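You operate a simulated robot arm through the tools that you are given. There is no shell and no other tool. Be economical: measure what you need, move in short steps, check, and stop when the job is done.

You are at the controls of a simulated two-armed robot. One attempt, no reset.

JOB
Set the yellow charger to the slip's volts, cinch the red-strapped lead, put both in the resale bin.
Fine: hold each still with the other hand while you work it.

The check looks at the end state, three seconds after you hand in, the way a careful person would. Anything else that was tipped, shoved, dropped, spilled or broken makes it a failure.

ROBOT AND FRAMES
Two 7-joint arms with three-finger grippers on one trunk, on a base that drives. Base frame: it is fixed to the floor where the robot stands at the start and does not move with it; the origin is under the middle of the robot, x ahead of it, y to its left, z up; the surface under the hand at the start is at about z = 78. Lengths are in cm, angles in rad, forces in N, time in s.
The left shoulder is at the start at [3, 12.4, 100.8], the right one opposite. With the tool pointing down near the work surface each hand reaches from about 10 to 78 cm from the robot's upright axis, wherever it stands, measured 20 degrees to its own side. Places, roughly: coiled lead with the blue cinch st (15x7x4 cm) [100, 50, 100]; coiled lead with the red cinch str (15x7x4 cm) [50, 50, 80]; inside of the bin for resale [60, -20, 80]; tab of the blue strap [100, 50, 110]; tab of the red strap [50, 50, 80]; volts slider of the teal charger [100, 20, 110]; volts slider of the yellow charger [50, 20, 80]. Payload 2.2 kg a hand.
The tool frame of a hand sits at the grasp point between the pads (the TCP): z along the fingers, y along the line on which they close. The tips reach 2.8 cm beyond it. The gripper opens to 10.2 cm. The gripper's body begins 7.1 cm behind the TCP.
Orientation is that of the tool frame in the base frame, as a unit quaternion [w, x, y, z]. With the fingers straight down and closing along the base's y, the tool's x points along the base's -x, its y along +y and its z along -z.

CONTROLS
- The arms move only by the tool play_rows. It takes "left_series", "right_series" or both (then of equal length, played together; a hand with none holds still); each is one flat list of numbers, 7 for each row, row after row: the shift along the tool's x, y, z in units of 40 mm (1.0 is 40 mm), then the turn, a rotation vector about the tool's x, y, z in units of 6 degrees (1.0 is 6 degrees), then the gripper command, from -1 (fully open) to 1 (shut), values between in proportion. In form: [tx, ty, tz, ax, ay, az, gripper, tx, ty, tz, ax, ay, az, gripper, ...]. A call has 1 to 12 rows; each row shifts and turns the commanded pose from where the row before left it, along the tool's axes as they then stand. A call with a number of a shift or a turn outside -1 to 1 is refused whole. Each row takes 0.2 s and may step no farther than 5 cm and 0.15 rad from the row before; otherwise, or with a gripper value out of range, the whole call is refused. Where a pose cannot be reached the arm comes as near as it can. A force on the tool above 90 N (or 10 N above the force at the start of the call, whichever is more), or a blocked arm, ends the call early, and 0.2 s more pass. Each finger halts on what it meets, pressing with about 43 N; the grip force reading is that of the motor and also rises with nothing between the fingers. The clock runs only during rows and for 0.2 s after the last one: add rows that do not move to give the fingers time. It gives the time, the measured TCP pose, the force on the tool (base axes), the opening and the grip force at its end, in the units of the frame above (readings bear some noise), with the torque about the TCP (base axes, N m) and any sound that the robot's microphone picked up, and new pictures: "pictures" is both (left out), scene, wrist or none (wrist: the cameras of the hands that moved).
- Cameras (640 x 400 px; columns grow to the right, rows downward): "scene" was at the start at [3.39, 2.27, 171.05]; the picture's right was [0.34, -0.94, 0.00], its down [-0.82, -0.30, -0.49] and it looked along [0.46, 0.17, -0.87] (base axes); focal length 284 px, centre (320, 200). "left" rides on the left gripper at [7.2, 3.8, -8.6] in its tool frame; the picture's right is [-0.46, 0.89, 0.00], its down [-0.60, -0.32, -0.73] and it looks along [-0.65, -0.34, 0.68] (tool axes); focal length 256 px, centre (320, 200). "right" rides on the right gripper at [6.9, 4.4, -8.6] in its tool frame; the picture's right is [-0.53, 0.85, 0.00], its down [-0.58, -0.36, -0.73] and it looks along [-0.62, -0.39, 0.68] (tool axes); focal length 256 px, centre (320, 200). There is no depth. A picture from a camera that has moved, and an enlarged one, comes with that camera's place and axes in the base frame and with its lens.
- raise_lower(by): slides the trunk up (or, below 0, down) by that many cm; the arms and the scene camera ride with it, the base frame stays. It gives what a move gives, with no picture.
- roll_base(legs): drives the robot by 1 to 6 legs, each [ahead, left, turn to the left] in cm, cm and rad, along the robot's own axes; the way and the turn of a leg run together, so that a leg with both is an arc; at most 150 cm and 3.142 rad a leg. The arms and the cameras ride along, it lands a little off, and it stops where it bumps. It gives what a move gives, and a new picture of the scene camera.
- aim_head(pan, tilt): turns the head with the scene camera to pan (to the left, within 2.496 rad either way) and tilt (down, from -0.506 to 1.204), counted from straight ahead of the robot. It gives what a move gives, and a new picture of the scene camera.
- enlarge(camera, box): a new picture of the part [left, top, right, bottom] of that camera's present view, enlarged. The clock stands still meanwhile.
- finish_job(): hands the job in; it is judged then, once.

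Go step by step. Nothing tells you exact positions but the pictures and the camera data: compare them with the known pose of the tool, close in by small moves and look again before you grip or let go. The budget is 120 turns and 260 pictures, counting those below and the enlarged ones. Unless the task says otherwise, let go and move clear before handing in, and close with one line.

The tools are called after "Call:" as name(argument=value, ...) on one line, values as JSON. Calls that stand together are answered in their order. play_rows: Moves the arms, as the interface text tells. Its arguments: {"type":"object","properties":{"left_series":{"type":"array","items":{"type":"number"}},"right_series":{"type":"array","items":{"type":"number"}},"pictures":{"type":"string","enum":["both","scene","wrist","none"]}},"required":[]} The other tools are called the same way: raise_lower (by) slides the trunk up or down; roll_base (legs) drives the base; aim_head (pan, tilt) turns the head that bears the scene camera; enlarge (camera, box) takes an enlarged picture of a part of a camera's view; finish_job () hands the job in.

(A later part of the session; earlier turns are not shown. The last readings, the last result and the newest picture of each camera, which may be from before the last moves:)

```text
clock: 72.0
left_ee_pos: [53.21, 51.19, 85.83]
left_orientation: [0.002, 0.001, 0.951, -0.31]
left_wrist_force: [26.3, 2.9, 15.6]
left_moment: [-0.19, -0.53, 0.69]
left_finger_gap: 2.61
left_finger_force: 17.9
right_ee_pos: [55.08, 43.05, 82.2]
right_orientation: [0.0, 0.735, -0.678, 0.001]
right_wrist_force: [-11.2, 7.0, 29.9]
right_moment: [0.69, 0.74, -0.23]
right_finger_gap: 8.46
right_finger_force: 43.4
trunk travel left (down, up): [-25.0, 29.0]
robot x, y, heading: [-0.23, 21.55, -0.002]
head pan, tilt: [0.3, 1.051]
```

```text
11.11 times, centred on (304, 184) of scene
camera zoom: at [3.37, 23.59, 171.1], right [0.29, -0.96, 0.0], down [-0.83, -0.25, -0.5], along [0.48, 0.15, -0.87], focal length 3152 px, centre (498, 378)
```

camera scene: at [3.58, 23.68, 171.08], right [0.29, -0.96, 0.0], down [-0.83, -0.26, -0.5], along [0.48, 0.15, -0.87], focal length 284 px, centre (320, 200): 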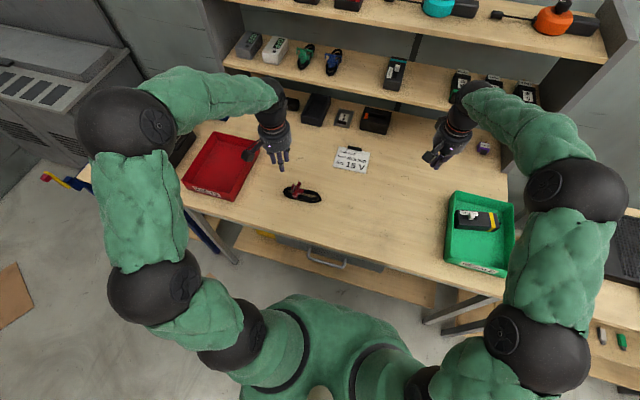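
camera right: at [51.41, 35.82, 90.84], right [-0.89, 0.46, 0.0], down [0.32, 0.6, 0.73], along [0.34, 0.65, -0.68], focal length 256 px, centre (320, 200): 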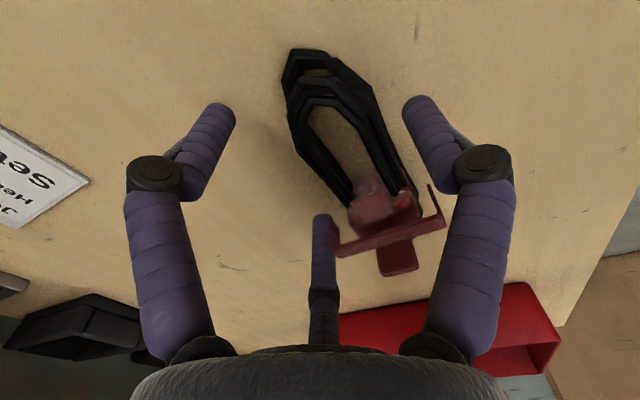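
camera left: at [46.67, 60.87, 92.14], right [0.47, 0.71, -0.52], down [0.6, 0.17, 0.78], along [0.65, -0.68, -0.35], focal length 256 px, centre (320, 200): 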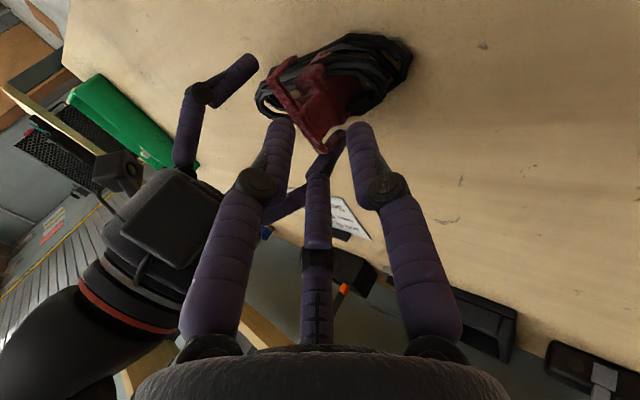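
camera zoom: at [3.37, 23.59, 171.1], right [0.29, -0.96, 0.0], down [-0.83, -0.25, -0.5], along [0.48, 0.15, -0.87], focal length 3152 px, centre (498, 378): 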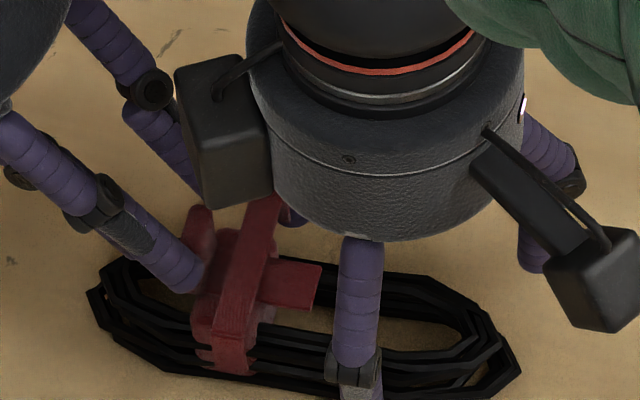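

Call:
play_rows(left_series=[-0.08, 0, 0, 0, 0, 0, 0.95, -0.06, 0, 0, 0, 0, 0, 0.95, 0, 0, 0, 0, 0, 0, 0.95, 0, 0, 0, 0, 0, 0, 0.95], pictures="none")

Call:
enlarge(camera="left", box=[230, 60, 390, 180])

```text
clock: 73.0
left_ee_pos: [53.53, 50.93, 85.26]
left_orientation: [-0.003, 0.003, 0.95, -0.313]
left_wrist_force: [-14.5, 3.9, 10.6]
left_moment: [-0.19, 0.31, -0.32]
left_finger_gap: 2.53
left_finger_force: 16.9
right_ee_pos: [55.13, 42.96, 82.15]
right_orientation: [-0.001, 0.735, -0.678, 0.001]
right_wrist_force: [4.2, 5.2, 17.3]
right_moment: [-0.63, 1.44, -1.19]
right_finger_gap: 8.44
right_finger_force: 43.0
trunk travel left (down, up): [-25.0, 29.0]
robot x, y, heading: [-0.01, 21.8, -0.006]
head pan, tilt: [0.3, 1.051]
```

```text
3.33 times, centred on (310, 120) of left
camera zoom: at [46.33, 59.17, 90.03], right [0.47, 0.71, -0.53], down [0.61, 0.17, 0.77], along [0.64, -0.68, -0.35], focal length 853 px, centre (353, 467)
```

zoom: 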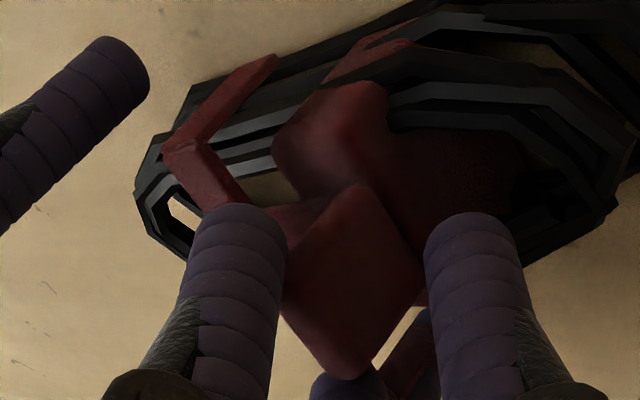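

The two rear jaws now pinch the tab's edges. I'll pull gently in +y.

Call:
play_rows(left_series=[0.03, 0, 0, 0, 0, 0, 0.95, 0, 0.061, -0.044, 0, 0, 0, 0.95, 0, 0.061, -0.044, 0, 0, 0, 0.95, 0, 0.061, -0.044, 0, 0, 0, 0.95, 0, 0, 0, 0, 0, 0, 0.95], pictures="none")

Call:
enlarge(camera="left", box=[230, 60, 390, 180])

Call:
enlarge(camera="scene", box=[280, 166, 328, 202])

```text
clock: 74.2
left_ee_pos: [53.55, 51.91, 85.31]
left_orientation: [-0.001, 0.002, 0.95, -0.311]
left_wrist_force: [-20.7, -2.0, -4.7]
left_moment: [0.27, 0.35, -0.37]
left_finger_gap: 2.57
left_finger_force: 17.5
right_ee_pos: [55.41, 43.1, 82.26]
right_orientation: [-0.002, 0.734, -0.679, 0.0]
right_wrist_force: [16.7, 1.6, 9.6]
right_moment: [-0.22, 0.55, -1.77]
right_finger_gap: 8.43
right_finger_force: 43.2
trunk travel left (down, up): [-25.0, 29.0]
robot x, y, heading: [0.04, 21.64, -0.003]
head pan, tilt: [0.3, 1.051]
```

```text
3.33 times, centred on (310, 120) of left
camera zoom: at [46.49, 60.09, 90.06], right [0.47, 0.71, -0.52], down [0.61, 0.17, 0.78], along [0.64, -0.68, -0.35], focal length 853 px, centre (353, 467)
```

zoom: 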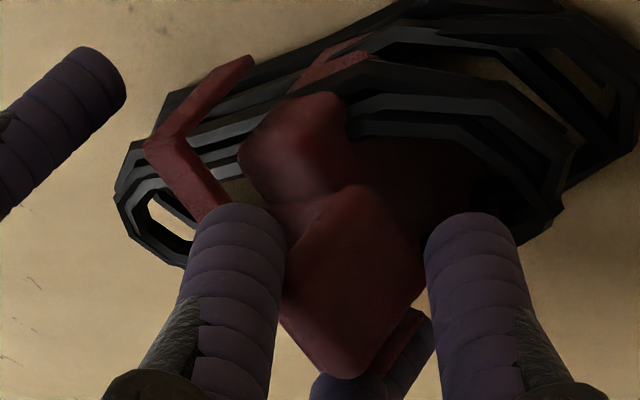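

```text
11.11 times, centred on (304, 184) of scene
camera zoom: at [3.48, 23.65, 171.08], right [0.29, -0.96, 0.0], down [-0.83, -0.25, -0.5], along [0.48, 0.15, -0.87], focal length 3152 px, centre (498, 378)
```

zoom: 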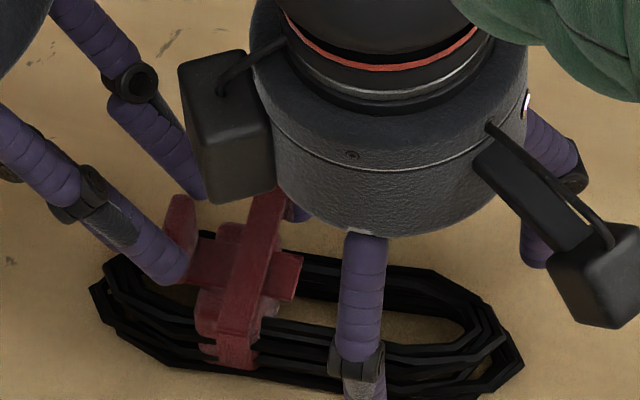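

It works: the tab moved out, the tongue shortened and the coil stayed put. I'll continue pulling with a slight x relaxation.

Call:
play_rows(left_series=[0.04, 0.061, -0.044, 0, 0, 0, 0.95, 0, 0.061, -0.044, 0, 0, 0, 0.95, 0, 0.061, -0.044, 0, 0, 0, 0.95, 0, 0, 0, 0, 0, 0, 0.95], pictures="none")

Call:
enlarge(camera="scene", box=[280, 166, 328, 202])

```text
clock: 75.2
left_ee_pos: [53.45, 52.8, 85.45]
left_orientation: [-0.001, 0.001, 0.951, -0.31]
left_wrist_force: [-18.3, -2.0, -11.7]
left_moment: [0.54, 0.24, -0.31]
left_finger_gap: 2.58
left_finger_force: 18.1
right_ee_pos: [55.53, 43.09, 82.11]
right_orientation: [-0.001, 0.734, -0.679, 0.0]
right_wrist_force: [17.0, -1.5, 15.4]
right_moment: [0.11, 0.43, -1.41]
right_finger_gap: 8.35
right_finger_force: 42.4
trunk travel left (down, up): [-25.0, 29.0]
robot x, y, heading: [0.32, 21.76, -0.001]
head pan, tilt: [0.3, 1.051]
```

```text
11.11 times, centred on (304, 184) of scene
camera zoom: at [3.56, 23.62, 171.08], right [0.29, -0.96, 0.0], down [-0.83, -0.25, -0.5], along [0.48, 0.15, -0.87], focal length 3152 px, centre (498, 378)
```

zoom: 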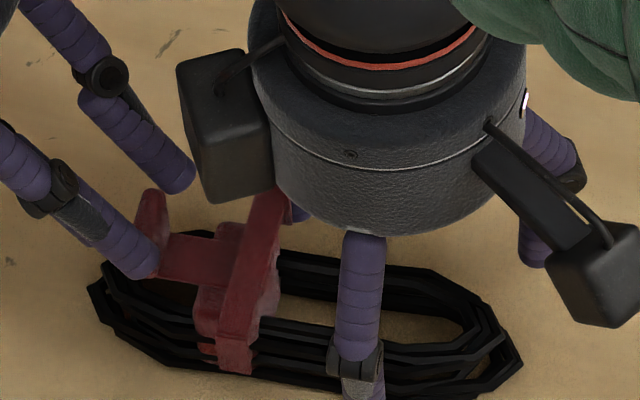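

Call:
play_rows(left_series=[0.05, 0.061, -0.044, 0, 0, 0, 0.95, 0.02, 0.061, -0.044, 0, 0, 0, 0.95, 0, 0, 0, 0, 0, 0, 0.95], pictures="none")

Call:
enlarge(camera="scene", box=[280, 166, 328, 202])

```text
clock: 76.0
left_ee_pos: [53.38, 53.48, 85.72]
left_orientation: [0.0, 0.001, 0.951, -0.309]
left_wrist_force: [-7.6, -1.1, -15.9]
left_moment: [0.58, 0.12, -0.07]
left_finger_gap: 2.57
left_finger_force: 16.5
right_ee_pos: [55.29, 43.07, 82.29]
right_orientation: [-0.002, 0.736, -0.677, 0.0]
right_wrist_force: [7.8, -0.4, 23.4]
right_moment: [0.55, 0.25, -0.64]
right_finger_gap: 8.36
right_finger_force: 43.4
trunk travel left (down, up): [-25.0, 29.0]
robot x, y, heading: [0.18, 21.9, -0.001]
head pan, tilt: [0.3, 1.051]
```

```text
11.11 times, centred on (304, 184) of scene
camera zoom: at [3.53, 23.65, 171.09], right [0.29, -0.96, 0.0], down [-0.83, -0.25, -0.5], along [0.48, 0.15, -0.87], focal length 3152 px, centre (498, 378)
```

zoom: 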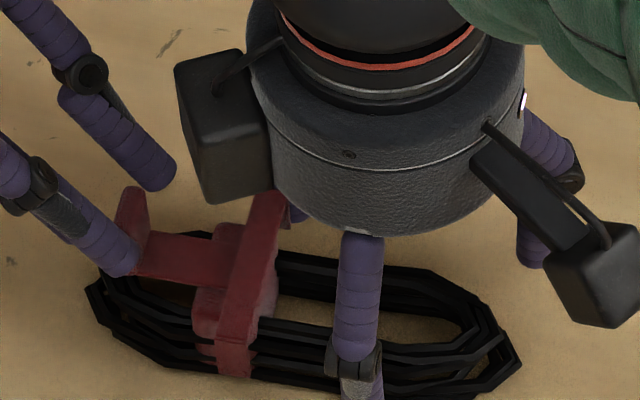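

Call:
play_rows(left_series=[0.02, 0.08, -0.01, 0, 0, 0, 0.95, 0.0, 0.07, -0.02, 0, 0, 0, 0.95, 0, 0, 0, 0, 0, 0, 0.95], pictures="none")

Call:
enlarge(camera="scene", box=[280, 166, 328, 202])

```text
clock: 76.8
left_ee_pos: [53.16, 54.02, 85.34]
left_orientation: [0.001, 0.001, 0.95, -0.311]
left_wrist_force: [-12.4, -1.1, 6.7]
left_moment: [-0.7, 0.12, -0.22]
left_finger_gap: 2.6
left_finger_force: 17.7
right_ee_pos: [55.25, 43.14, 82.2]
right_orientation: [-0.002, 0.735, -0.678, 0.001]
right_wrist_force: [14.0, 6.4, 12.2]
right_moment: [-0.38, -0.37, -0.96]
right_finger_gap: 8.39
right_finger_force: 43.2
trunk travel left (down, up): [-25.0, 29.0]
robot x, y, heading: [0.03, 21.75, -0.0]
head pan, tilt: [0.3, 1.051]
```

```text
11.11 times, centred on (304, 184) of scene
camera zoom: at [3.43, 23.7, 171.09], right [0.29, -0.96, 0.0], down [-0.83, -0.25, -0.5], along [0.48, 0.15, -0.87], focal length 3152 px, centre (498, 378)
```

zoom: 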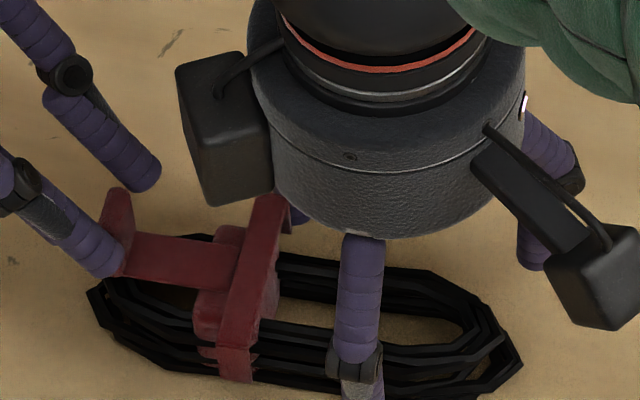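

Call:
play_rows(left_series=[0.02, 0.065, -0.04, 0, 0, 0, 0.95, 0.02, 0.065, -0.04, 0, 0, 0, 0.95, 0, 0, 0, 0, 0, 0, 0.95], pictures="none")

Call:
enlarge(camera="scene", box=[280, 166, 328, 202])

```text
clock: 77.6
left_ee_pos: [53.05, 54.74, 85.4]
left_orientation: [0.001, 0.001, 0.951, -0.309]
left_wrist_force: [-7.6, -1.8, 14.2]
left_moment: [-0.37, 0.11, -0.09]
left_finger_gap: 2.56
left_finger_force: 17.3
right_ee_pos: [55.3, 43.11, 82.23]
right_orientation: [-0.002, 0.735, -0.678, 0.0]
right_wrist_force: [13.6, 10.2, 9.6]
right_moment: [0.78, -0.64, -1.52]
right_finger_gap: 8.34
right_finger_force: 43.1
trunk travel left (down, up): [-25.0, 29.0]
robot x, y, heading: [0.43, 21.83, -0.0]
head pan, tilt: [0.3, 1.051]
```

```text
11.11 times, centred on (304, 184) of scene
camera zoom: at [3.44, 23.66, 171.09], right [0.29, -0.96, 0.0], down [-0.83, -0.25, -0.5], along [0.48, 0.15, -0.87], focal length 3152 px, centre (498, 378)
```

zoom: 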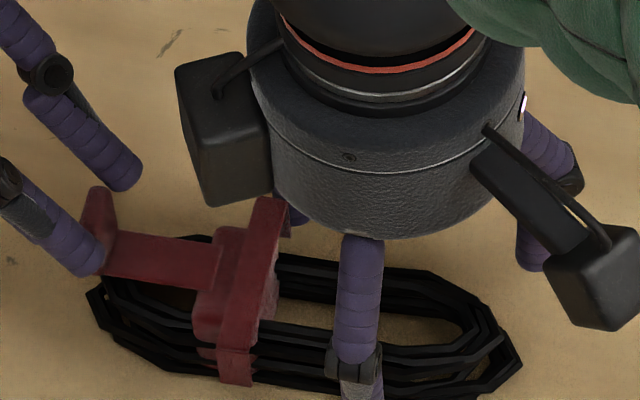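

Call:
play_rows(left_series=[0.02, 0.07, -0.03, 0, 0, 0, 0.95, 0.02, 0.065, -0.045, 0, 0, 0, 0.95, 0, 0, 0, 0, 0, 0, 0.95], pictures="none")

Call:
enlarge(camera="scene", box=[280, 166, 328, 202])

```text
clock: 78.4
left_ee_pos: [53.02, 55.18, 85.25]
left_orientation: [-0.001, 0.002, 0.951, -0.31]
left_wrist_force: [11.2, -14.1, 1.9]
left_moment: [-0.2, -0.23, 0.28]
left_finger_gap: 2.62
left_finger_force: 18.0
right_ee_pos: [55.25, 43.08, 82.28]
right_orientation: [-0.002, 0.735, -0.678, 0.0]
right_wrist_force: [2.5, 14.6, 16.7]
right_moment: [1.42, -0.48, -0.7]
right_finger_gap: 8.34
right_finger_force: 43.1
trunk travel left (down, up): [-25.0, 29.0]
robot x, y, heading: [0.02, 21.42, -0.004]
head pan, tilt: [0.3, 1.051]
```

```text
11.11 times, centred on (304, 184) of scene
camera zoom: at [3.57, 23.58, 171.08], right [0.29, -0.96, 0.0], down [-0.83, -0.25, -0.5], along [0.48, 0.15, -0.87], focal length 3152 px, centre (498, 378)
```

zoom: 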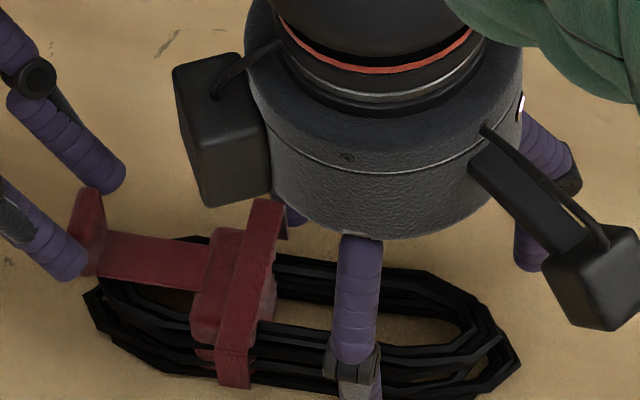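

The y resistance has risen, so it is probably at the end stop. One more small pull to confirm.

Call:
play_rows(left_series=[0, 0.061, -0.044, 0, 0, 0, 0.95, 0, 0, 0, 0, 0, 0, 0.95, 0, 0, 0, 0, 0, 0, 0.95], pictures="none")

Call:
enlarge(camera="scene", box=[280, 166, 328, 202])

```text
clock: 79.2
left_ee_pos: [52.77, 55.6, 85.16]
left_orientation: [0.0, 0.001, 0.95, -0.311]
left_wrist_force: [9.1, -14.0, -2.9]
left_moment: [-0.12, -0.16, 0.24]
left_finger_gap: 2.58
left_finger_force: 17.6
right_ee_pos: [55.16, 43.1, 82.07]
right_orientation: [0.0, 0.735, -0.678, 0.0]
right_wrist_force: [-0.9, 16.5, 21.7]
right_moment: [0.68, 0.4, -0.28]
right_finger_gap: 8.3
right_finger_force: 42.8
trunk travel left (down, up): [-25.0, 29.0]
robot x, y, heading: [-0.05, 21.78, -0.001]
head pan, tilt: [0.3, 1.051]
```

```text
11.11 times, centred on (304, 184) of scene
camera zoom: at [3.51, 23.63, 171.09], right [0.29, -0.96, 0.0], down [-0.83, -0.25, -0.5], along [0.48, 0.15, -0.87], focal length 3152 px, centre (498, 378)
```

zoom: 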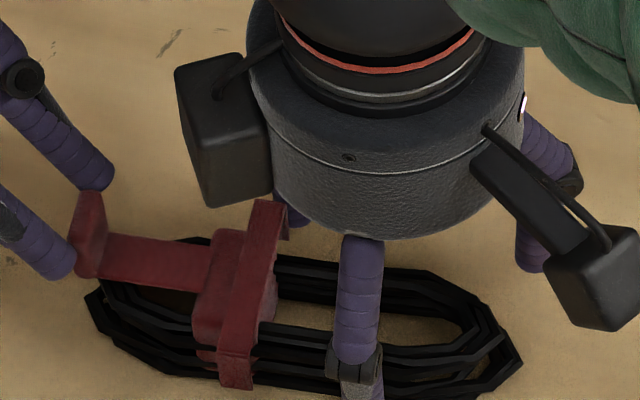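

The tab is at its end stop (the left fingers slipped slightly instead). I'll open the left hand, lift straight off the tab, and back away.

Call:
play_rows(left_series=[0, 0, 0, 0, 0, 0, 0.4, 0, 0, 0, 0, 0, 0, 0, 0, 0, 0, 0, 0, 0, 0, 0, -0.29, -0.4, 0, 0, 0, 0, 0, -0.44, -0.6, 0, 0, 0, 0, 0, -0.29, -0.8, 0, 0, 0, 0, 0, 0, -1, 0, 0, 0, 0, 0, 0, -1, 0, 0, 0, 0, 0, 0, -1, 0, 0, 0, 0, 0, 0, 0, 0, 0, 0, 0], pictures="wrist")

Call:
enlarge(camera="left", box=[180, 0, 400, 165])

Call:
enlarge(camera="scene", box=[280, 166, 328, 202])

```text
clock: 81.4
left_ee_pos: [52.87, 63.69, 102.98]
left_orientation: [-0.001, 0.001, 0.951, -0.31]
left_wrist_force: [-0.2, -0.1, 0.2]
left_moment: [-0.02, 0.0, -0.02]
left_finger_gap: 5.1
left_finger_force: 0.0
right_ee_pos: [55.23, 43.08, 82.12]
right_orientation: [0.0, 0.735, -0.679, 0.001]
right_wrist_force: [1.7, 4.3, 18.4]
right_moment: [0.52, 0.21, -0.81]
right_finger_gap: 8.23
right_finger_force: 42.8
trunk travel left (down, up): [-25.0, 29.0]
robot x, y, heading: [0.18, 21.87, -0.007]
head pan, tilt: [0.3, 1.051]
camera left: at [45.84, 71.9, 107.7], right [0.47, 0.71, -0.52], down [0.6, 0.17, 0.78], along [0.65, -0.68, -0.35], focal length 256 px, centre (320, 200)
```

left: 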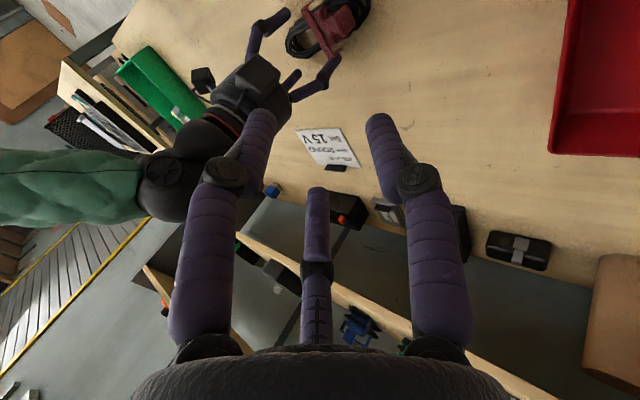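

```text
2.42 times, centred on (290, 82) of left
camera zoom: at [45.84, 71.9, 107.7], right [0.47, 0.71, -0.52], down [0.6, 0.17, 0.78], along [0.65, -0.68, -0.35], focal length 621 px, centre (393, 485)
```

zoom: 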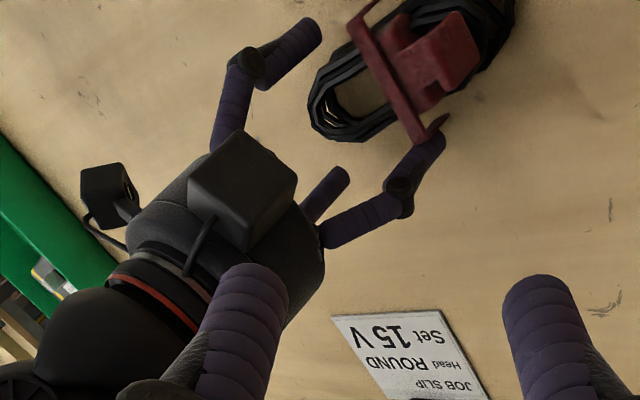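

```text
11.11 times, centred on (304, 184) of scene
camera zoom: at [3.42, 23.66, 171.09], right [0.29, -0.96, 0.0], down [-0.83, -0.25, -0.5], along [0.48, 0.15, -0.87], focal length 3152 px, centre (498, 378)
```

zoom: 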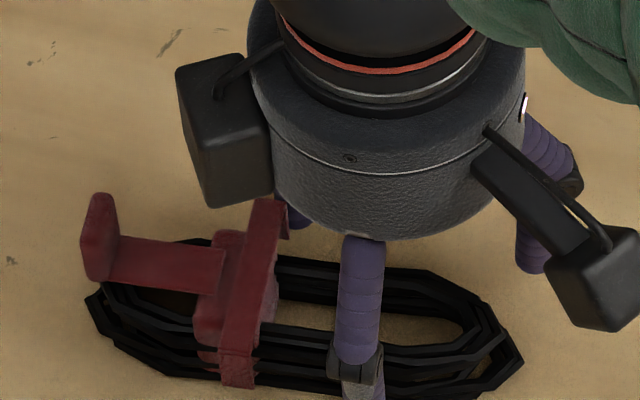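

The tab crept back about 0.4 cm as the jaws opened. I'll re-seat it by hooking a single finger behind the tab: untilt the left hand and yaw it 60° so one jaw points at −y.

Call:
play_rows(left_series=[0, 0, 0, -1, 0, 0, -0.57, 0, 0, 0, -1, 0, 0, -0.57, 0, 0, 0, -1, 0, 0, -0.57, 0, 0, 0, -1, 0, 0, -0.57, 0, 0, 0, -1, 0, 0, -0.57, 0, 0, 0, -1, 0, 0, -0.57, 0, 0, 0, 0, 0, 1, -0.57, 0, 0, 0, 0, 0, 1, -0.57, 0, 0, 0, 0, 0, 1, -0.57, 0, 0, 0, 0, 0, 1, -0.57, 0, 0, 0, 0, 0, 1, -0.57, 0, 0, 0, 0, 0, 1, -0.57], pictures="none")

Call:
play_rows(left_series=[0, 0, 0, 0, 0, 1, -0.57, 0, 0, 0, 0, 0, 1, -0.57, 0, 0, 0, 0, 0, 1, -0.57, 0, 0, 0, 0, 0, 1, -0.57, -0.44, -0.24, 0.6, 0, 0, 0, -0.57, -0.44, -0.24, 0.6, 0, 0, 0, -0.57, -0.44, -0.24, 0.6, 0, 0, 0, -0.57, -0.44, -0.24, 0.6, 0, 0, 0, -0.57, 0, 0, 0, 0, 0, 0, -0.57], pictures="wrist")

Call:
enlarge(camera="scene", box=[270, 156, 330, 201])

```text
clock: 84.0
left_ee_pos: [52.8, 63.5, 103.03]
left_orientation: [0.0, 0.311, 0.95, -0.001]
left_wrist_force: [-0.2, 0.1, 0.5]
left_moment: [0.0, 0.02, 0.07]
left_finger_gap: 7.98
left_finger_force: 0.1
right_ee_pos: [55.26, 43.09, 82.24]
right_orientation: [0.0, 0.735, -0.678, 0.0]
right_wrist_force: [-0.2, 1.2, 15.8]
right_moment: [0.37, 0.23, -0.73]
right_finger_gap: 8.18
right_finger_force: 42.9
trunk travel left (down, up): [-25.0, 29.0]
robot x, y, heading: [0.11, 21.88, 0.0]
head pan, tilt: [0.3, 1.051]
```

```text
clock: 86.0
left_ee_pos: [53.17, 55.55, 93.57]
left_orientation: [0.002, 0.501, 0.866, 0.0]
left_wrist_force: [-0.4, 0.3, -0.6]
left_moment: [-0.01, 0.02, 0.0]
left_finger_gap: 8.01
left_finger_force: 0.1
right_ee_pos: [55.17, 43.09, 82.12]
right_orientation: [-0.001, 0.736, -0.677, 0.001]
right_wrist_force: [-2.7, 0.9, 14.3]
right_moment: [0.23, 0.24, -0.66]
right_finger_gap: 8.17
right_finger_force: 42.4
trunk travel left (down, up): [-25.0, 29.0]
robot x, y, heading: [0.16, 21.23, -0.005]
head pan, tilt: [0.3, 1.051]
camera left: at [52.9, 63.64, 102.09], right [1.0, 0.04, 0.0], down [0.03, -0.68, 0.73], along [0.03, -0.73, -0.68], focal length 256 px, centre (320, 200)
```

left: 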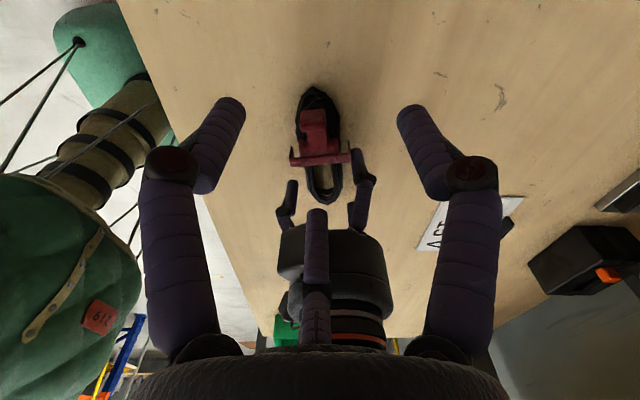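

```text
8.89 times, centred on (300, 178) of scene
camera zoom: at [3.43, 23.63, 171.09], right [0.29, -0.96, 0.0], down [-0.83, -0.25, -0.5], along [0.48, 0.15, -0.87], focal length 2521 px, centre (498, 391)
```

zoom: 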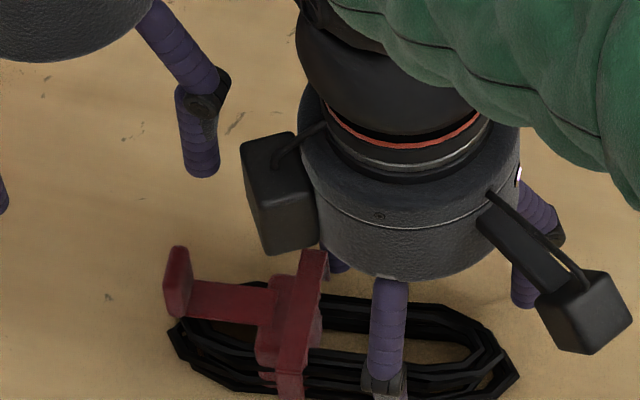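

One finger hangs straight above the gap between the hoop and the tab. I'll lower it in carefully.

Call:
play_rows(left_series=[0, 0, 0.8, 0, 0, 0, -0.57, 0, 0, 0.7, 0, 0, 0, -0.57, 0, 0, 0.35, 0, 0, 0, -0.57, 0, 0, 0, 0, 0, 0, -0.57], pictures="none")

Call:
enlarge(camera="left", box=[240, 100, 400, 220])

Call:
enlarge(camera="scene", box=[270, 156, 330, 201])

```text
clock: 87.0
left_ee_pos: [53.0, 55.56, 86.16]
left_orientation: [0.001, 0.501, 0.865, -0.001]
left_wrist_force: [-1.3, 0.2, 0.0]
left_moment: [0.0, 0.02, -0.02]
left_finger_gap: 7.99
left_finger_force: 0.1
right_ee_pos: [55.2, 42.95, 82.15]
right_orientation: [0.0, 0.735, -0.678, 0.001]
right_wrist_force: [-2.0, 1.2, 14.2]
right_moment: [0.27, 0.28, -0.63]
right_finger_gap: 8.15
right_finger_force: 43.1
trunk travel left (down, up): [-25.0, 29.0]
robot x, y, heading: [0.01, 21.86, -0.005]
head pan, tilt: [0.3, 1.051]
```

```text
3.33 times, centred on (320, 160) of left
camera zoom: at [52.73, 63.74, 94.75], right [1.0, 0.04, 0.0], down [0.03, -0.68, 0.73], along [0.03, -0.73, -0.68], focal length 853 px, centre (320, 333)
```

zoom: 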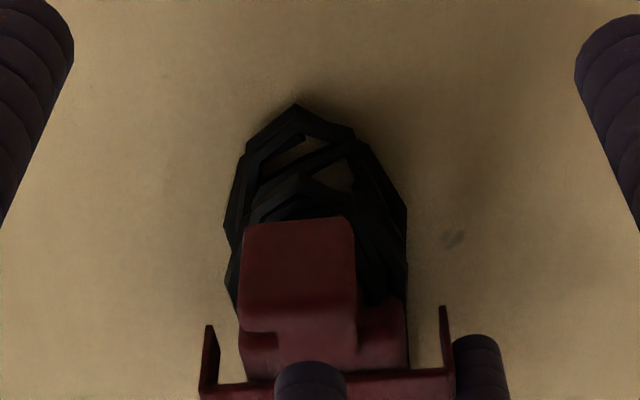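

```text
8.89 times, centred on (300, 178) of scene
camera zoom: at [3.43, 23.63, 171.09], right [0.29, -0.96, 0.0], down [-0.83, -0.25, -0.5], along [0.48, 0.15, -0.87], focal length 2521 px, centre (498, 391)
```

zoom: 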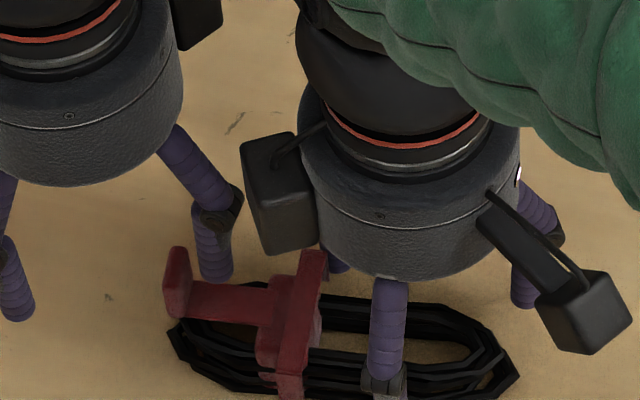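

The finger is lined up behind the tab. I'll lower slightly more and draw it in +y until it firmly stops.

Call:
play_rows(left_series=[0, 0, 0.21, 0, 0, 0, -0.57, 0.065, 0.0375, 0, 0, 0, 0, -0.57, 0.065, 0.0375, 0, 0, 0, 0, -0.57, 0.065, 0.0375, 0, 0, 0, 0, -0.57, 0.065, 0.0375, 0, 0, 0, 0, -0.57, 0, 0, 0, 0, 0, 0, -0.57], pictures="none")

Call:
enlarge(camera="scene", box=[270, 156, 330, 201])

```text
clock: 88.4
left_ee_pos: [53.04, 56.81, 85.29]
left_orientation: [0.0, 0.501, 0.865, -0.002]
left_wrist_force: [0.0, -7.4, -3.5]
left_moment: [0.01, -0.03, -0.03]
left_finger_gap: 8.38
left_finger_force: 2.9
right_ee_pos: [55.19, 43.02, 82.07]
right_orientation: [-0.002, 0.735, -0.678, 0.0]
right_wrist_force: [-2.7, 4.7, 14.1]
right_moment: [0.26, 0.39, -0.56]
right_finger_gap: 8.1
right_finger_force: 42.8
trunk travel left (down, up): [-25.0, 29.0]
robot x, y, heading: [0.1, 21.76, 0.002]
head pan, tilt: [0.3, 1.051]
```

```text
8.89 times, centred on (300, 178) of scene
camera zoom: at [3.45, 23.6, 171.09], right [0.29, -0.96, 0.0], down [-0.83, -0.25, -0.5], along [0.48, 0.15, -0.87], focal length 2521 px, centre (498, 391)
```

zoom: 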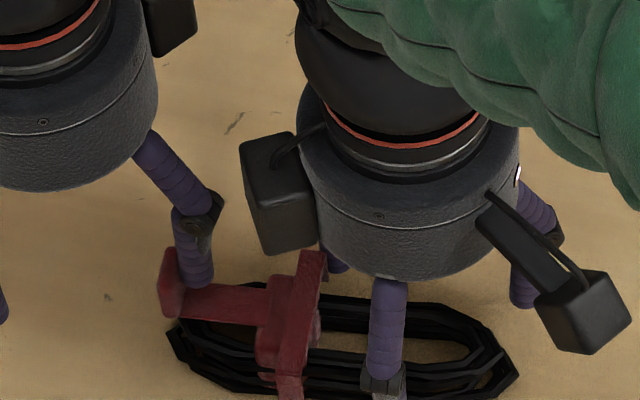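

Call:
play_rows(left_series=[0.065, 0.0375, 0, 0, 0, 0, -0.5, 0.065, 0.0375, 0, 0, 0, 0, -0.45, 0.065, 0.0375, 0, 0, 0, 0, -0.4, 0, 0, 0, 0, 0, 0, -0.4], pictures="none")

Call:
enlarge(camera="scene", box=[270, 156, 330, 201])

```text
clock: 89.4
left_ee_pos: [53.12, 57.55, 85.21]
left_orientation: [-0.001, 0.501, 0.865, -0.002]
left_wrist_force: [-1.4, -29.0, -5.7]
left_moment: [-0.24, 0.06, 0.01]
left_finger_gap: 8.85
left_finger_force: 12.4
right_ee_pos: [55.22, 43.2, 82.14]
right_orientation: [-0.001, 0.735, -0.678, -0.001]
right_wrist_force: [-0.6, 25.7, 7.8]
right_moment: [0.35, 0.33, -0.52]
right_finger_gap: 8.11
right_finger_force: 43.5
trunk travel left (down, up): [-25.0, 29.0]
robot x, y, heading: [-0.28, 21.85, 0.004]
head pan, tilt: [0.3, 1.051]
```

```text
8.89 times, centred on (300, 178) of scene
camera zoom: at [3.54, 23.63, 171.08], right [0.29, -0.96, 0.0], down [-0.83, -0.25, -0.5], along [0.48, 0.15, -0.87], focal length 2521 px, centre (498, 391)
```

zoom: 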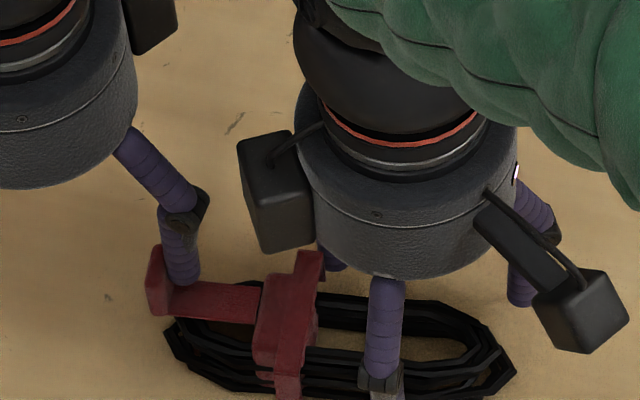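

A firm stop at 29 N: the strap is fully cinched. I'll back the finger off towards −y, then lift out and check it stays.

Call:
play_rows(left_series=[-0.065, -0.0375, 0, 0, 0, 0, -0.57, -0.065, -0.0375, 0, 0, 0, 0, -0.57, -0.065, -0.0375, 0, 0, 0, 0, -0.57, -0.065, -0.0375, 0, 0, 0, 0, -0.57, -0.04, -0.02, 0, 0, 0, 0, -0.57, 0, 0, -0.4, 0, 0, 0, -0.57, 0, 0, -0.8, 0, 0, 0, -0.57, 0, 0, -1, 0, 0, 0, -0.57, 0.7, 0.4, -0.5, 0, 0, 0, -0.57, 0.7, 0.4, -0.5, 0, 0, 0, -0.57, 0, 0, 0, 0, 0, 0, -0.57], pictures="none")

Call:
enlarge(camera="scene", box=[270, 156, 330, 201])

Call:
enlarge(camera="left", box=[240, 40, 400, 160])

```text
clock: 91.8
left_ee_pos: [52.92, 62.69, 98.13]
left_orientation: [0.0, 0.5, 0.866, -0.001]
left_wrist_force: [-0.4, 0.2, 0.0]
left_moment: [-0.01, -0.01, -0.01]
left_finger_gap: 7.99
left_finger_force: 0.1
right_ee_pos: [55.28, 43.05, 82.13]
right_orientation: [0.0, 0.735, -0.678, 0.0]
right_wrist_force: [4.7, -0.7, 16.4]
right_moment: [0.43, 0.06, -0.73]
right_finger_gap: 8.03
right_finger_force: 42.8
trunk travel left (down, up): [-25.0, 29.0]
robot x, y, heading: [0.14, 21.38, -0.001]
head pan, tilt: [0.3, 1.051]
```

```text
8.89 times, centred on (300, 178) of scene
camera zoom: at [3.48, 23.59, 171.09], right [0.29, -0.96, 0.0], down [-0.83, -0.25, -0.5], along [0.48, 0.15, -0.87], focal length 2521 px, centre (498, 391)
```

zoom: 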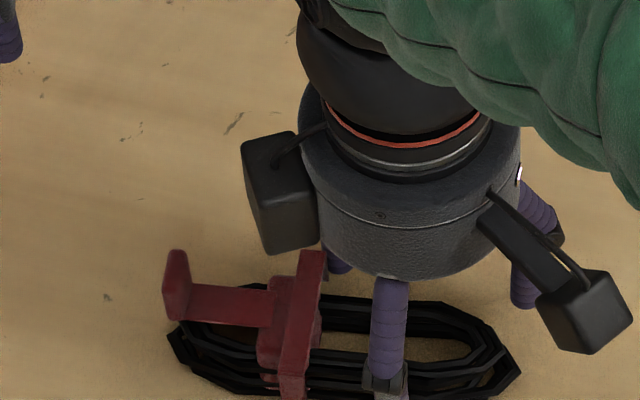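

```text
3.33 times, centred on (320, 100) of left
camera zoom: at [52.81, 70.86, 106.66], right [1.0, 0.04, 0.0], down [0.03, -0.68, 0.73], along [0.03, -0.73, -0.68], focal length 853 px, centre (320, 533)
```

zoom: 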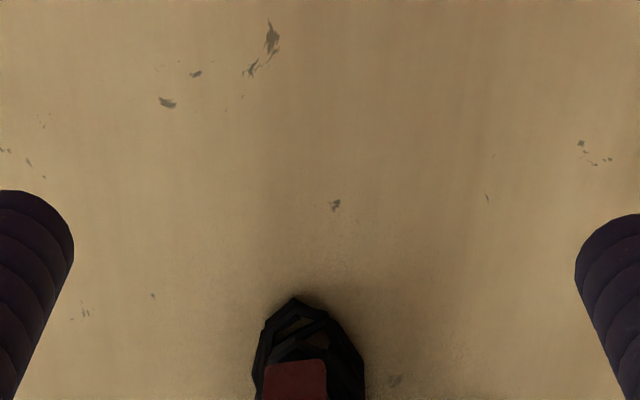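

The tab returned to the same rest position as before, so the extra was just give at the stop; it is cinched. Now I'll regrip with the right hand at the lead's middle for carrying.

Call:
play_rows(right_series=[0, 0, 0, 0, 0, 0, -0.85, 0, 0, 0, 0, 0, 0, -1, 0, 0, -0.8, 0, 0, 0, -1, 0, 0, -0.8, 0, 0, 0, -1, -0.475, -0.038, 0, 0, 0, 0, -1, -0.475, -0.038, 0, 0, 0, 0, -1, 0, 0, 0, 0, 0, 0, -1], pictures="wrist")

Call:
enlarge(camera="scene", box=[270, 156, 330, 201])

Call:
enlarge(camera="right", box=[230, 0, 430, 150])

```text
clock: 93.4
left_ee_pos: [53.14, 62.74, 98.06]
left_orientation: [-0.001, 0.5, 0.866, -0.001]
left_wrist_force: [0.1, 0.7, -0.2]
left_moment: [-0.02, -0.01, -0.02]
left_finger_gap: 8.02
left_finger_force: 0.0
right_ee_pos: [55.33, 46.9, 88.46]
right_orientation: [0.0, 0.735, -0.678, 0.001]
right_wrist_force: [0.3, 0.4, 0.2]
right_moment: [0.0, 0.0, -0.01]
right_finger_gap: 10.19
right_finger_force: 0.0
trunk travel left (down, up): [-25.0, 29.0]
robot x, y, heading: [0.07, 22.03, -0.003]
head pan, tilt: [0.3, 1.051]
camera right: at [51.46, 39.67, 97.17], right [-0.89, 0.46, 0.0], down [0.32, 0.6, 0.73], along [0.34, 0.65, -0.68], focal length 256 px, centre (320, 200)
```

right: 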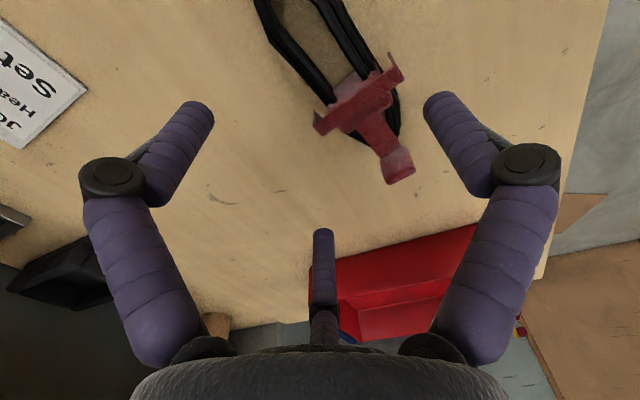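

```text
8.89 times, centred on (300, 178) of scene
camera zoom: at [3.58, 23.65, 171.08], right [0.29, -0.96, 0.0], down [-0.83, -0.25, -0.5], along [0.47, 0.15, -0.87], focal length 2521 px, centre (498, 391)
```

zoom: 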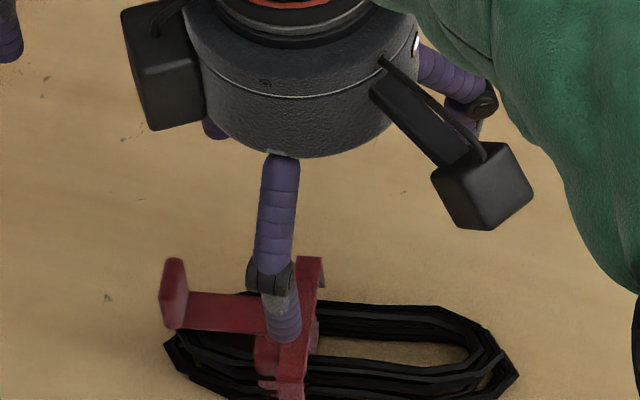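

```text
2.67 times, centred on (330, 75) of right
camera zoom: at [51.46, 39.67, 97.17], right [-0.89, 0.46, 0.0], down [0.32, 0.6, 0.73], along [0.34, 0.65, -0.68], focal length 683 px, centre (293, 533)
```

zoom: 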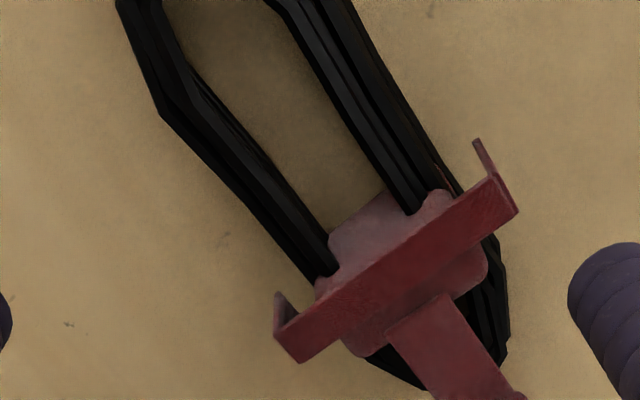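

The lead's axis is turned about 9.5°, centred near [52.9, 47]. I'll align the right hand to it, centre, lower and close.

Call:
play_rows(right_series=[0, 0, 0, 0, 0, -0.85, -1, -0.05, 0.3, 0, 0, 0, 0, -1, 0, 0, 0.6, 0, 0, 0, -1, 0, 0, 0.6, 0, 0, 0, -1, 0, 0, 0.4, 0, 0, 0, -1, 0, 0, 0, 0, 0, 0, -1], pictures="none")

Call:
enlarge(camera="scene", box=[270, 156, 330, 201])

Call:
enlarge(camera="right", box=[160, 0, 480, 240])

```text
clock: 94.8
left_ee_pos: [52.98, 62.53, 98.24]
left_orientation: [0.001, 0.502, 0.865, 0.0]
left_wrist_force: [-0.2, 0.6, 0.3]
left_moment: [0.0, -0.04, -0.02]
left_finger_gap: 7.99
left_finger_force: 0.1
right_ee_pos: [54.31, 46.81, 82.63]
right_orientation: [-0.003, 0.763, -0.646, 0.001]
right_wrist_force: [2.2, -13.3, 26.6]
right_moment: [-1.35, -0.7, -0.33]
right_finger_gap: 10.27
right_finger_force: 0.2
trunk travel left (down, up): [-25.0, 29.0]
robot x, y, heading: [0.09, 21.68, -0.004]
head pan, tilt: [0.3, 1.051]
```

```text
8.89 times, centred on (300, 178) of scene
camera zoom: at [3.38, 23.42, 171.12], right [0.29, -0.96, 0.0], down [-0.83, -0.25, -0.5], along [0.48, 0.15, -0.87], focal length 2521 px, centre (498, 391)
```

zoom: 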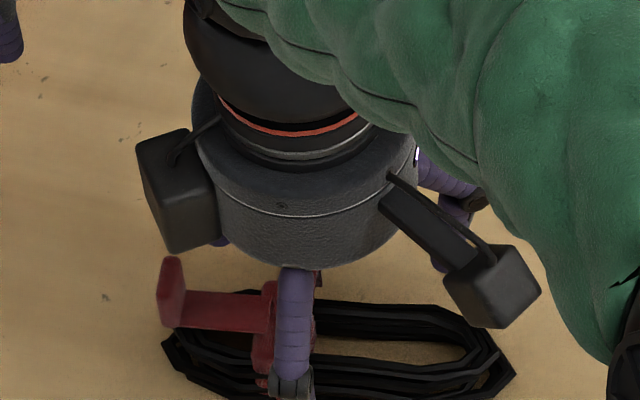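

```text
1.67 times, centred on (320, 120) of right
camera zoom: at [51.09, 39.13, 91.2], right [-0.92, 0.39, 0.0], down [0.26, 0.63, 0.73], along [0.29, 0.68, -0.68], focal length 427 px, centre (320, 333)
```

zoom: 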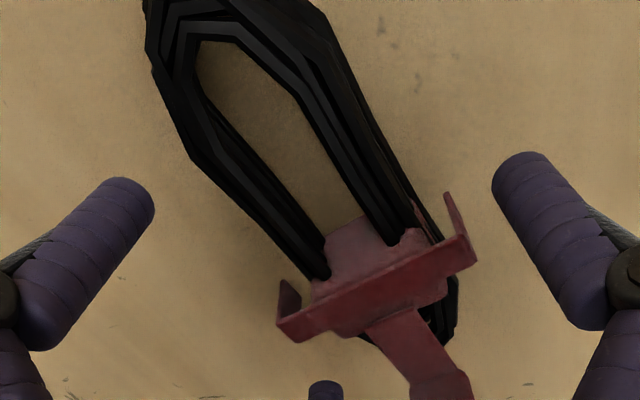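

Slight contact at the far −y jaw. I'll lift a little, shift 0.6 cm away from the robot and lower again.

Call:
play_rows(right_series=[0, 0, -0.35, 0, 0, 0, -1, 0, -0.16, 0, 0, 0, 0, -1, 0, 0, 0, 0, 0, 0, -1, 0, 0, 0.25, 0, 0, 0, -1, 0, 0, 0, 0, 0, 0, -1], pictures="none")

Call:
enlarge(camera="right", box=[160, 0, 480, 240])

```text
clock: 96.0
left_ee_pos: [53.07, 62.67, 98.17]
left_orientation: [0.0, 0.501, 0.865, -0.001]
left_wrist_force: [0.3, -0.1, 0.0]
left_moment: [0.0, -0.01, -0.02]
left_finger_gap: 8.0
left_finger_force: 0.1
right_ee_pos: [54.81, 46.98, 82.5]
right_orientation: [0.0, 0.765, -0.644, -0.001]
right_wrist_force: [-0.5, -0.7, 0.0]
right_moment: [0.0, 0.01, -0.03]
right_finger_gap: 10.19
right_finger_force: 0.1
trunk travel left (down, up): [-25.0, 29.0]
robot x, y, heading: [0.09, 21.92, -0.003]
head pan, tilt: [0.3, 1.051]
```

```text
1.67 times, centred on (320, 120) of right
camera zoom: at [51.53, 39.39, 91.13], right [-0.92, 0.38, 0.0], down [0.26, 0.63, 0.73], along [0.28, 0.68, -0.68], focal length 427 px, centre (320, 333)
```

zoom: 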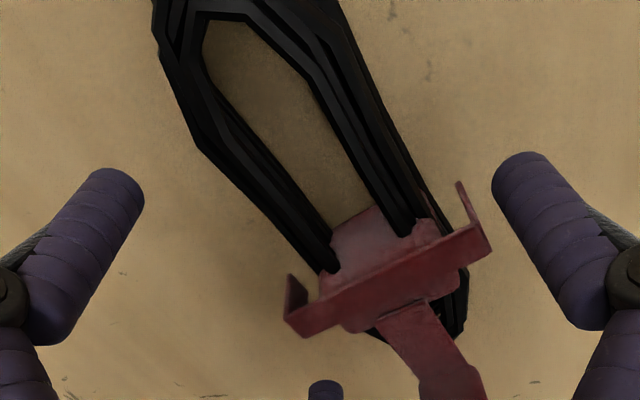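

Call:
play_rows(right_series=[0, 0, 0.1, 0, 0, 0, -1, 0, 0, 0, 0, 0, 0, -1, 0, 0, 0, 0, 0, 0, -0.8, 0, 0, 0, 0, 0, 0, -0.65, 0, 0, 0, 0, 0, 0, -0.5, 0, 0, 0, 0, 0, 0, -0.4, 0, 0, 0, 0, 0, 0, -0.3, 0, 0, 0, 0, 0, 0, -0.2, 0, 0, 0, 0, 0, 0, -0.1, 0, 0, 0, 0, 0, 0, -0.1], pictures="none")

Call:
enlarge(camera="right", box=[160, 0, 480, 240])

Call:
enlarge(camera="scene", box=[270, 156, 330, 201])

```text
clock: 98.2
left_ee_pos: [52.93, 62.74, 98.11]
left_orientation: [0.001, 0.501, 0.866, 0.0]
left_wrist_force: [-0.6, 0.3, 0.1]
left_moment: [0.02, 0.04, 0.01]
left_finger_gap: 8.0
left_finger_force: 0.0
right_ee_pos: [54.66, 46.94, 82.15]
right_orientation: [0.0, 0.765, -0.644, 0.001]
right_wrist_force: [-9.3, -3.0, 10.8]
right_moment: [-0.22, 0.47, 0.18]
right_finger_gap: 8.61
right_finger_force: 43.3
trunk travel left (down, up): [-25.0, 29.0]
robot x, y, heading: [-0.11, 21.75, -0.007]
head pan, tilt: [0.3, 1.051]
```

```text
1.67 times, centred on (320, 120) of right
camera zoom: at [51.42, 39.33, 90.87], right [-0.92, 0.38, 0.0], down [0.26, 0.63, 0.73], along [0.28, 0.68, -0.68], focal length 427 px, centre (320, 333)
```

zoom: 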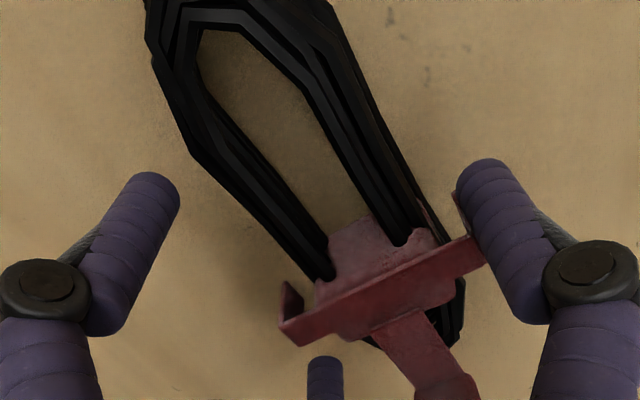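

```text
8.89 times, centred on (300, 178) of scene
camera zoom: at [3.38, 23.6, 171.09], right [0.29, -0.96, 0.0], down [-0.83, -0.25, -0.5], along [0.48, 0.15, -0.87], focal length 2521 px, centre (498, 391)
```

zoom: 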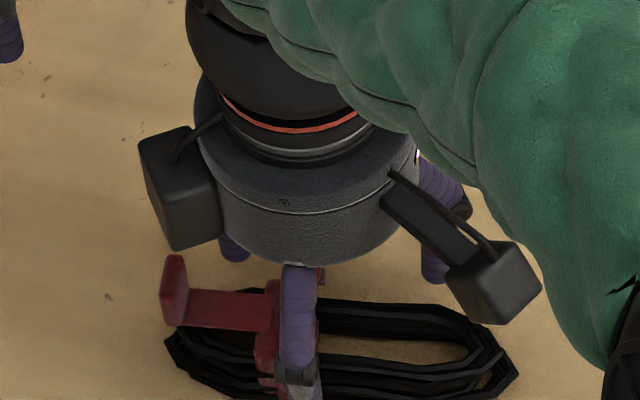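

It is gripped (gap 8.61, 43 N). I'll lift a few cm and check that it comes up level.

Call:
play_rows(right_series=[0, 0, -0.3, 0, 0, 0, -0.1, 0, 0, -0.5, 0, 0, 0, -0.1, 0, 0, -0.5, 0, 0, 0, -0.1, 0, 0, 0, 0, 0, 0, -0.1], pictures="none")

Call:
enlarge(camera="right", box=[160, 0, 480, 240])

Call:
enlarge(camera="scene", box=[260, 146, 340, 206])

```text
clock: 99.2
left_ee_pos: [53.22, 62.73, 97.97]
left_orientation: [0.001, 0.5, 0.866, -0.001]
left_wrist_force: [-0.6, 0.3, 0.4]
left_moment: [-0.03, -0.03, 0.02]
left_finger_gap: 8.01
left_finger_force: 0.0
right_ee_pos: [54.72, 47.07, 87.35]
right_orientation: [0.0, 0.765, -0.644, 0.0]
right_wrist_force: [-0.7, 0.4, -1.4]
right_moment: [0.02, -0.06, 0.02]
right_finger_gap: 8.59
right_finger_force: 43.1
trunk travel left (down, up): [-25.0, 29.0]
robot x, y, heading: [0.01, 21.99, -0.002]
head pan, tilt: [0.3, 1.051]
```

```text
1.67 times, centred on (320, 120) of right
camera zoom: at [51.51, 39.4, 96.04], right [-0.92, 0.38, 0.0], down [0.26, 0.63, 0.73], along [0.28, 0.68, -0.68], focal length 427 px, centre (320, 333)
```

zoom: 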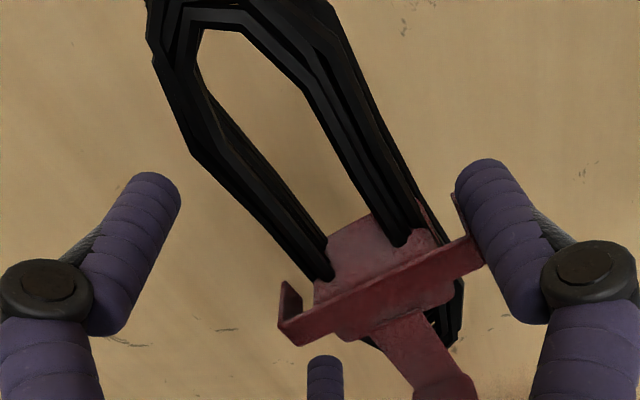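

```text
6.67 times, centred on (300, 176) of scene
camera zoom: at [3.62, 23.7, 171.08], right [0.29, -0.96, 0.0], down [-0.83, -0.25, -0.5], along [0.47, 0.15, -0.87], focal length 1891 px, centre (453, 360)
```

zoom: 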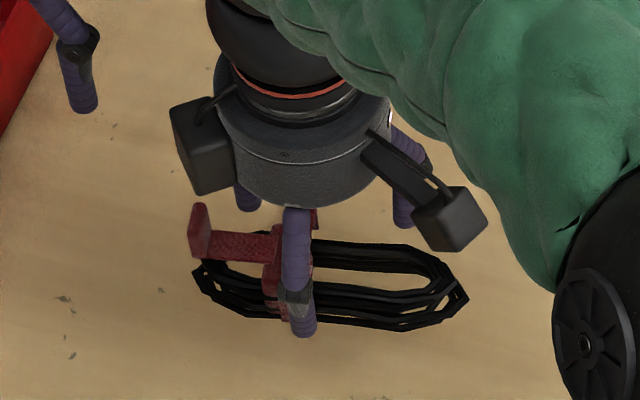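

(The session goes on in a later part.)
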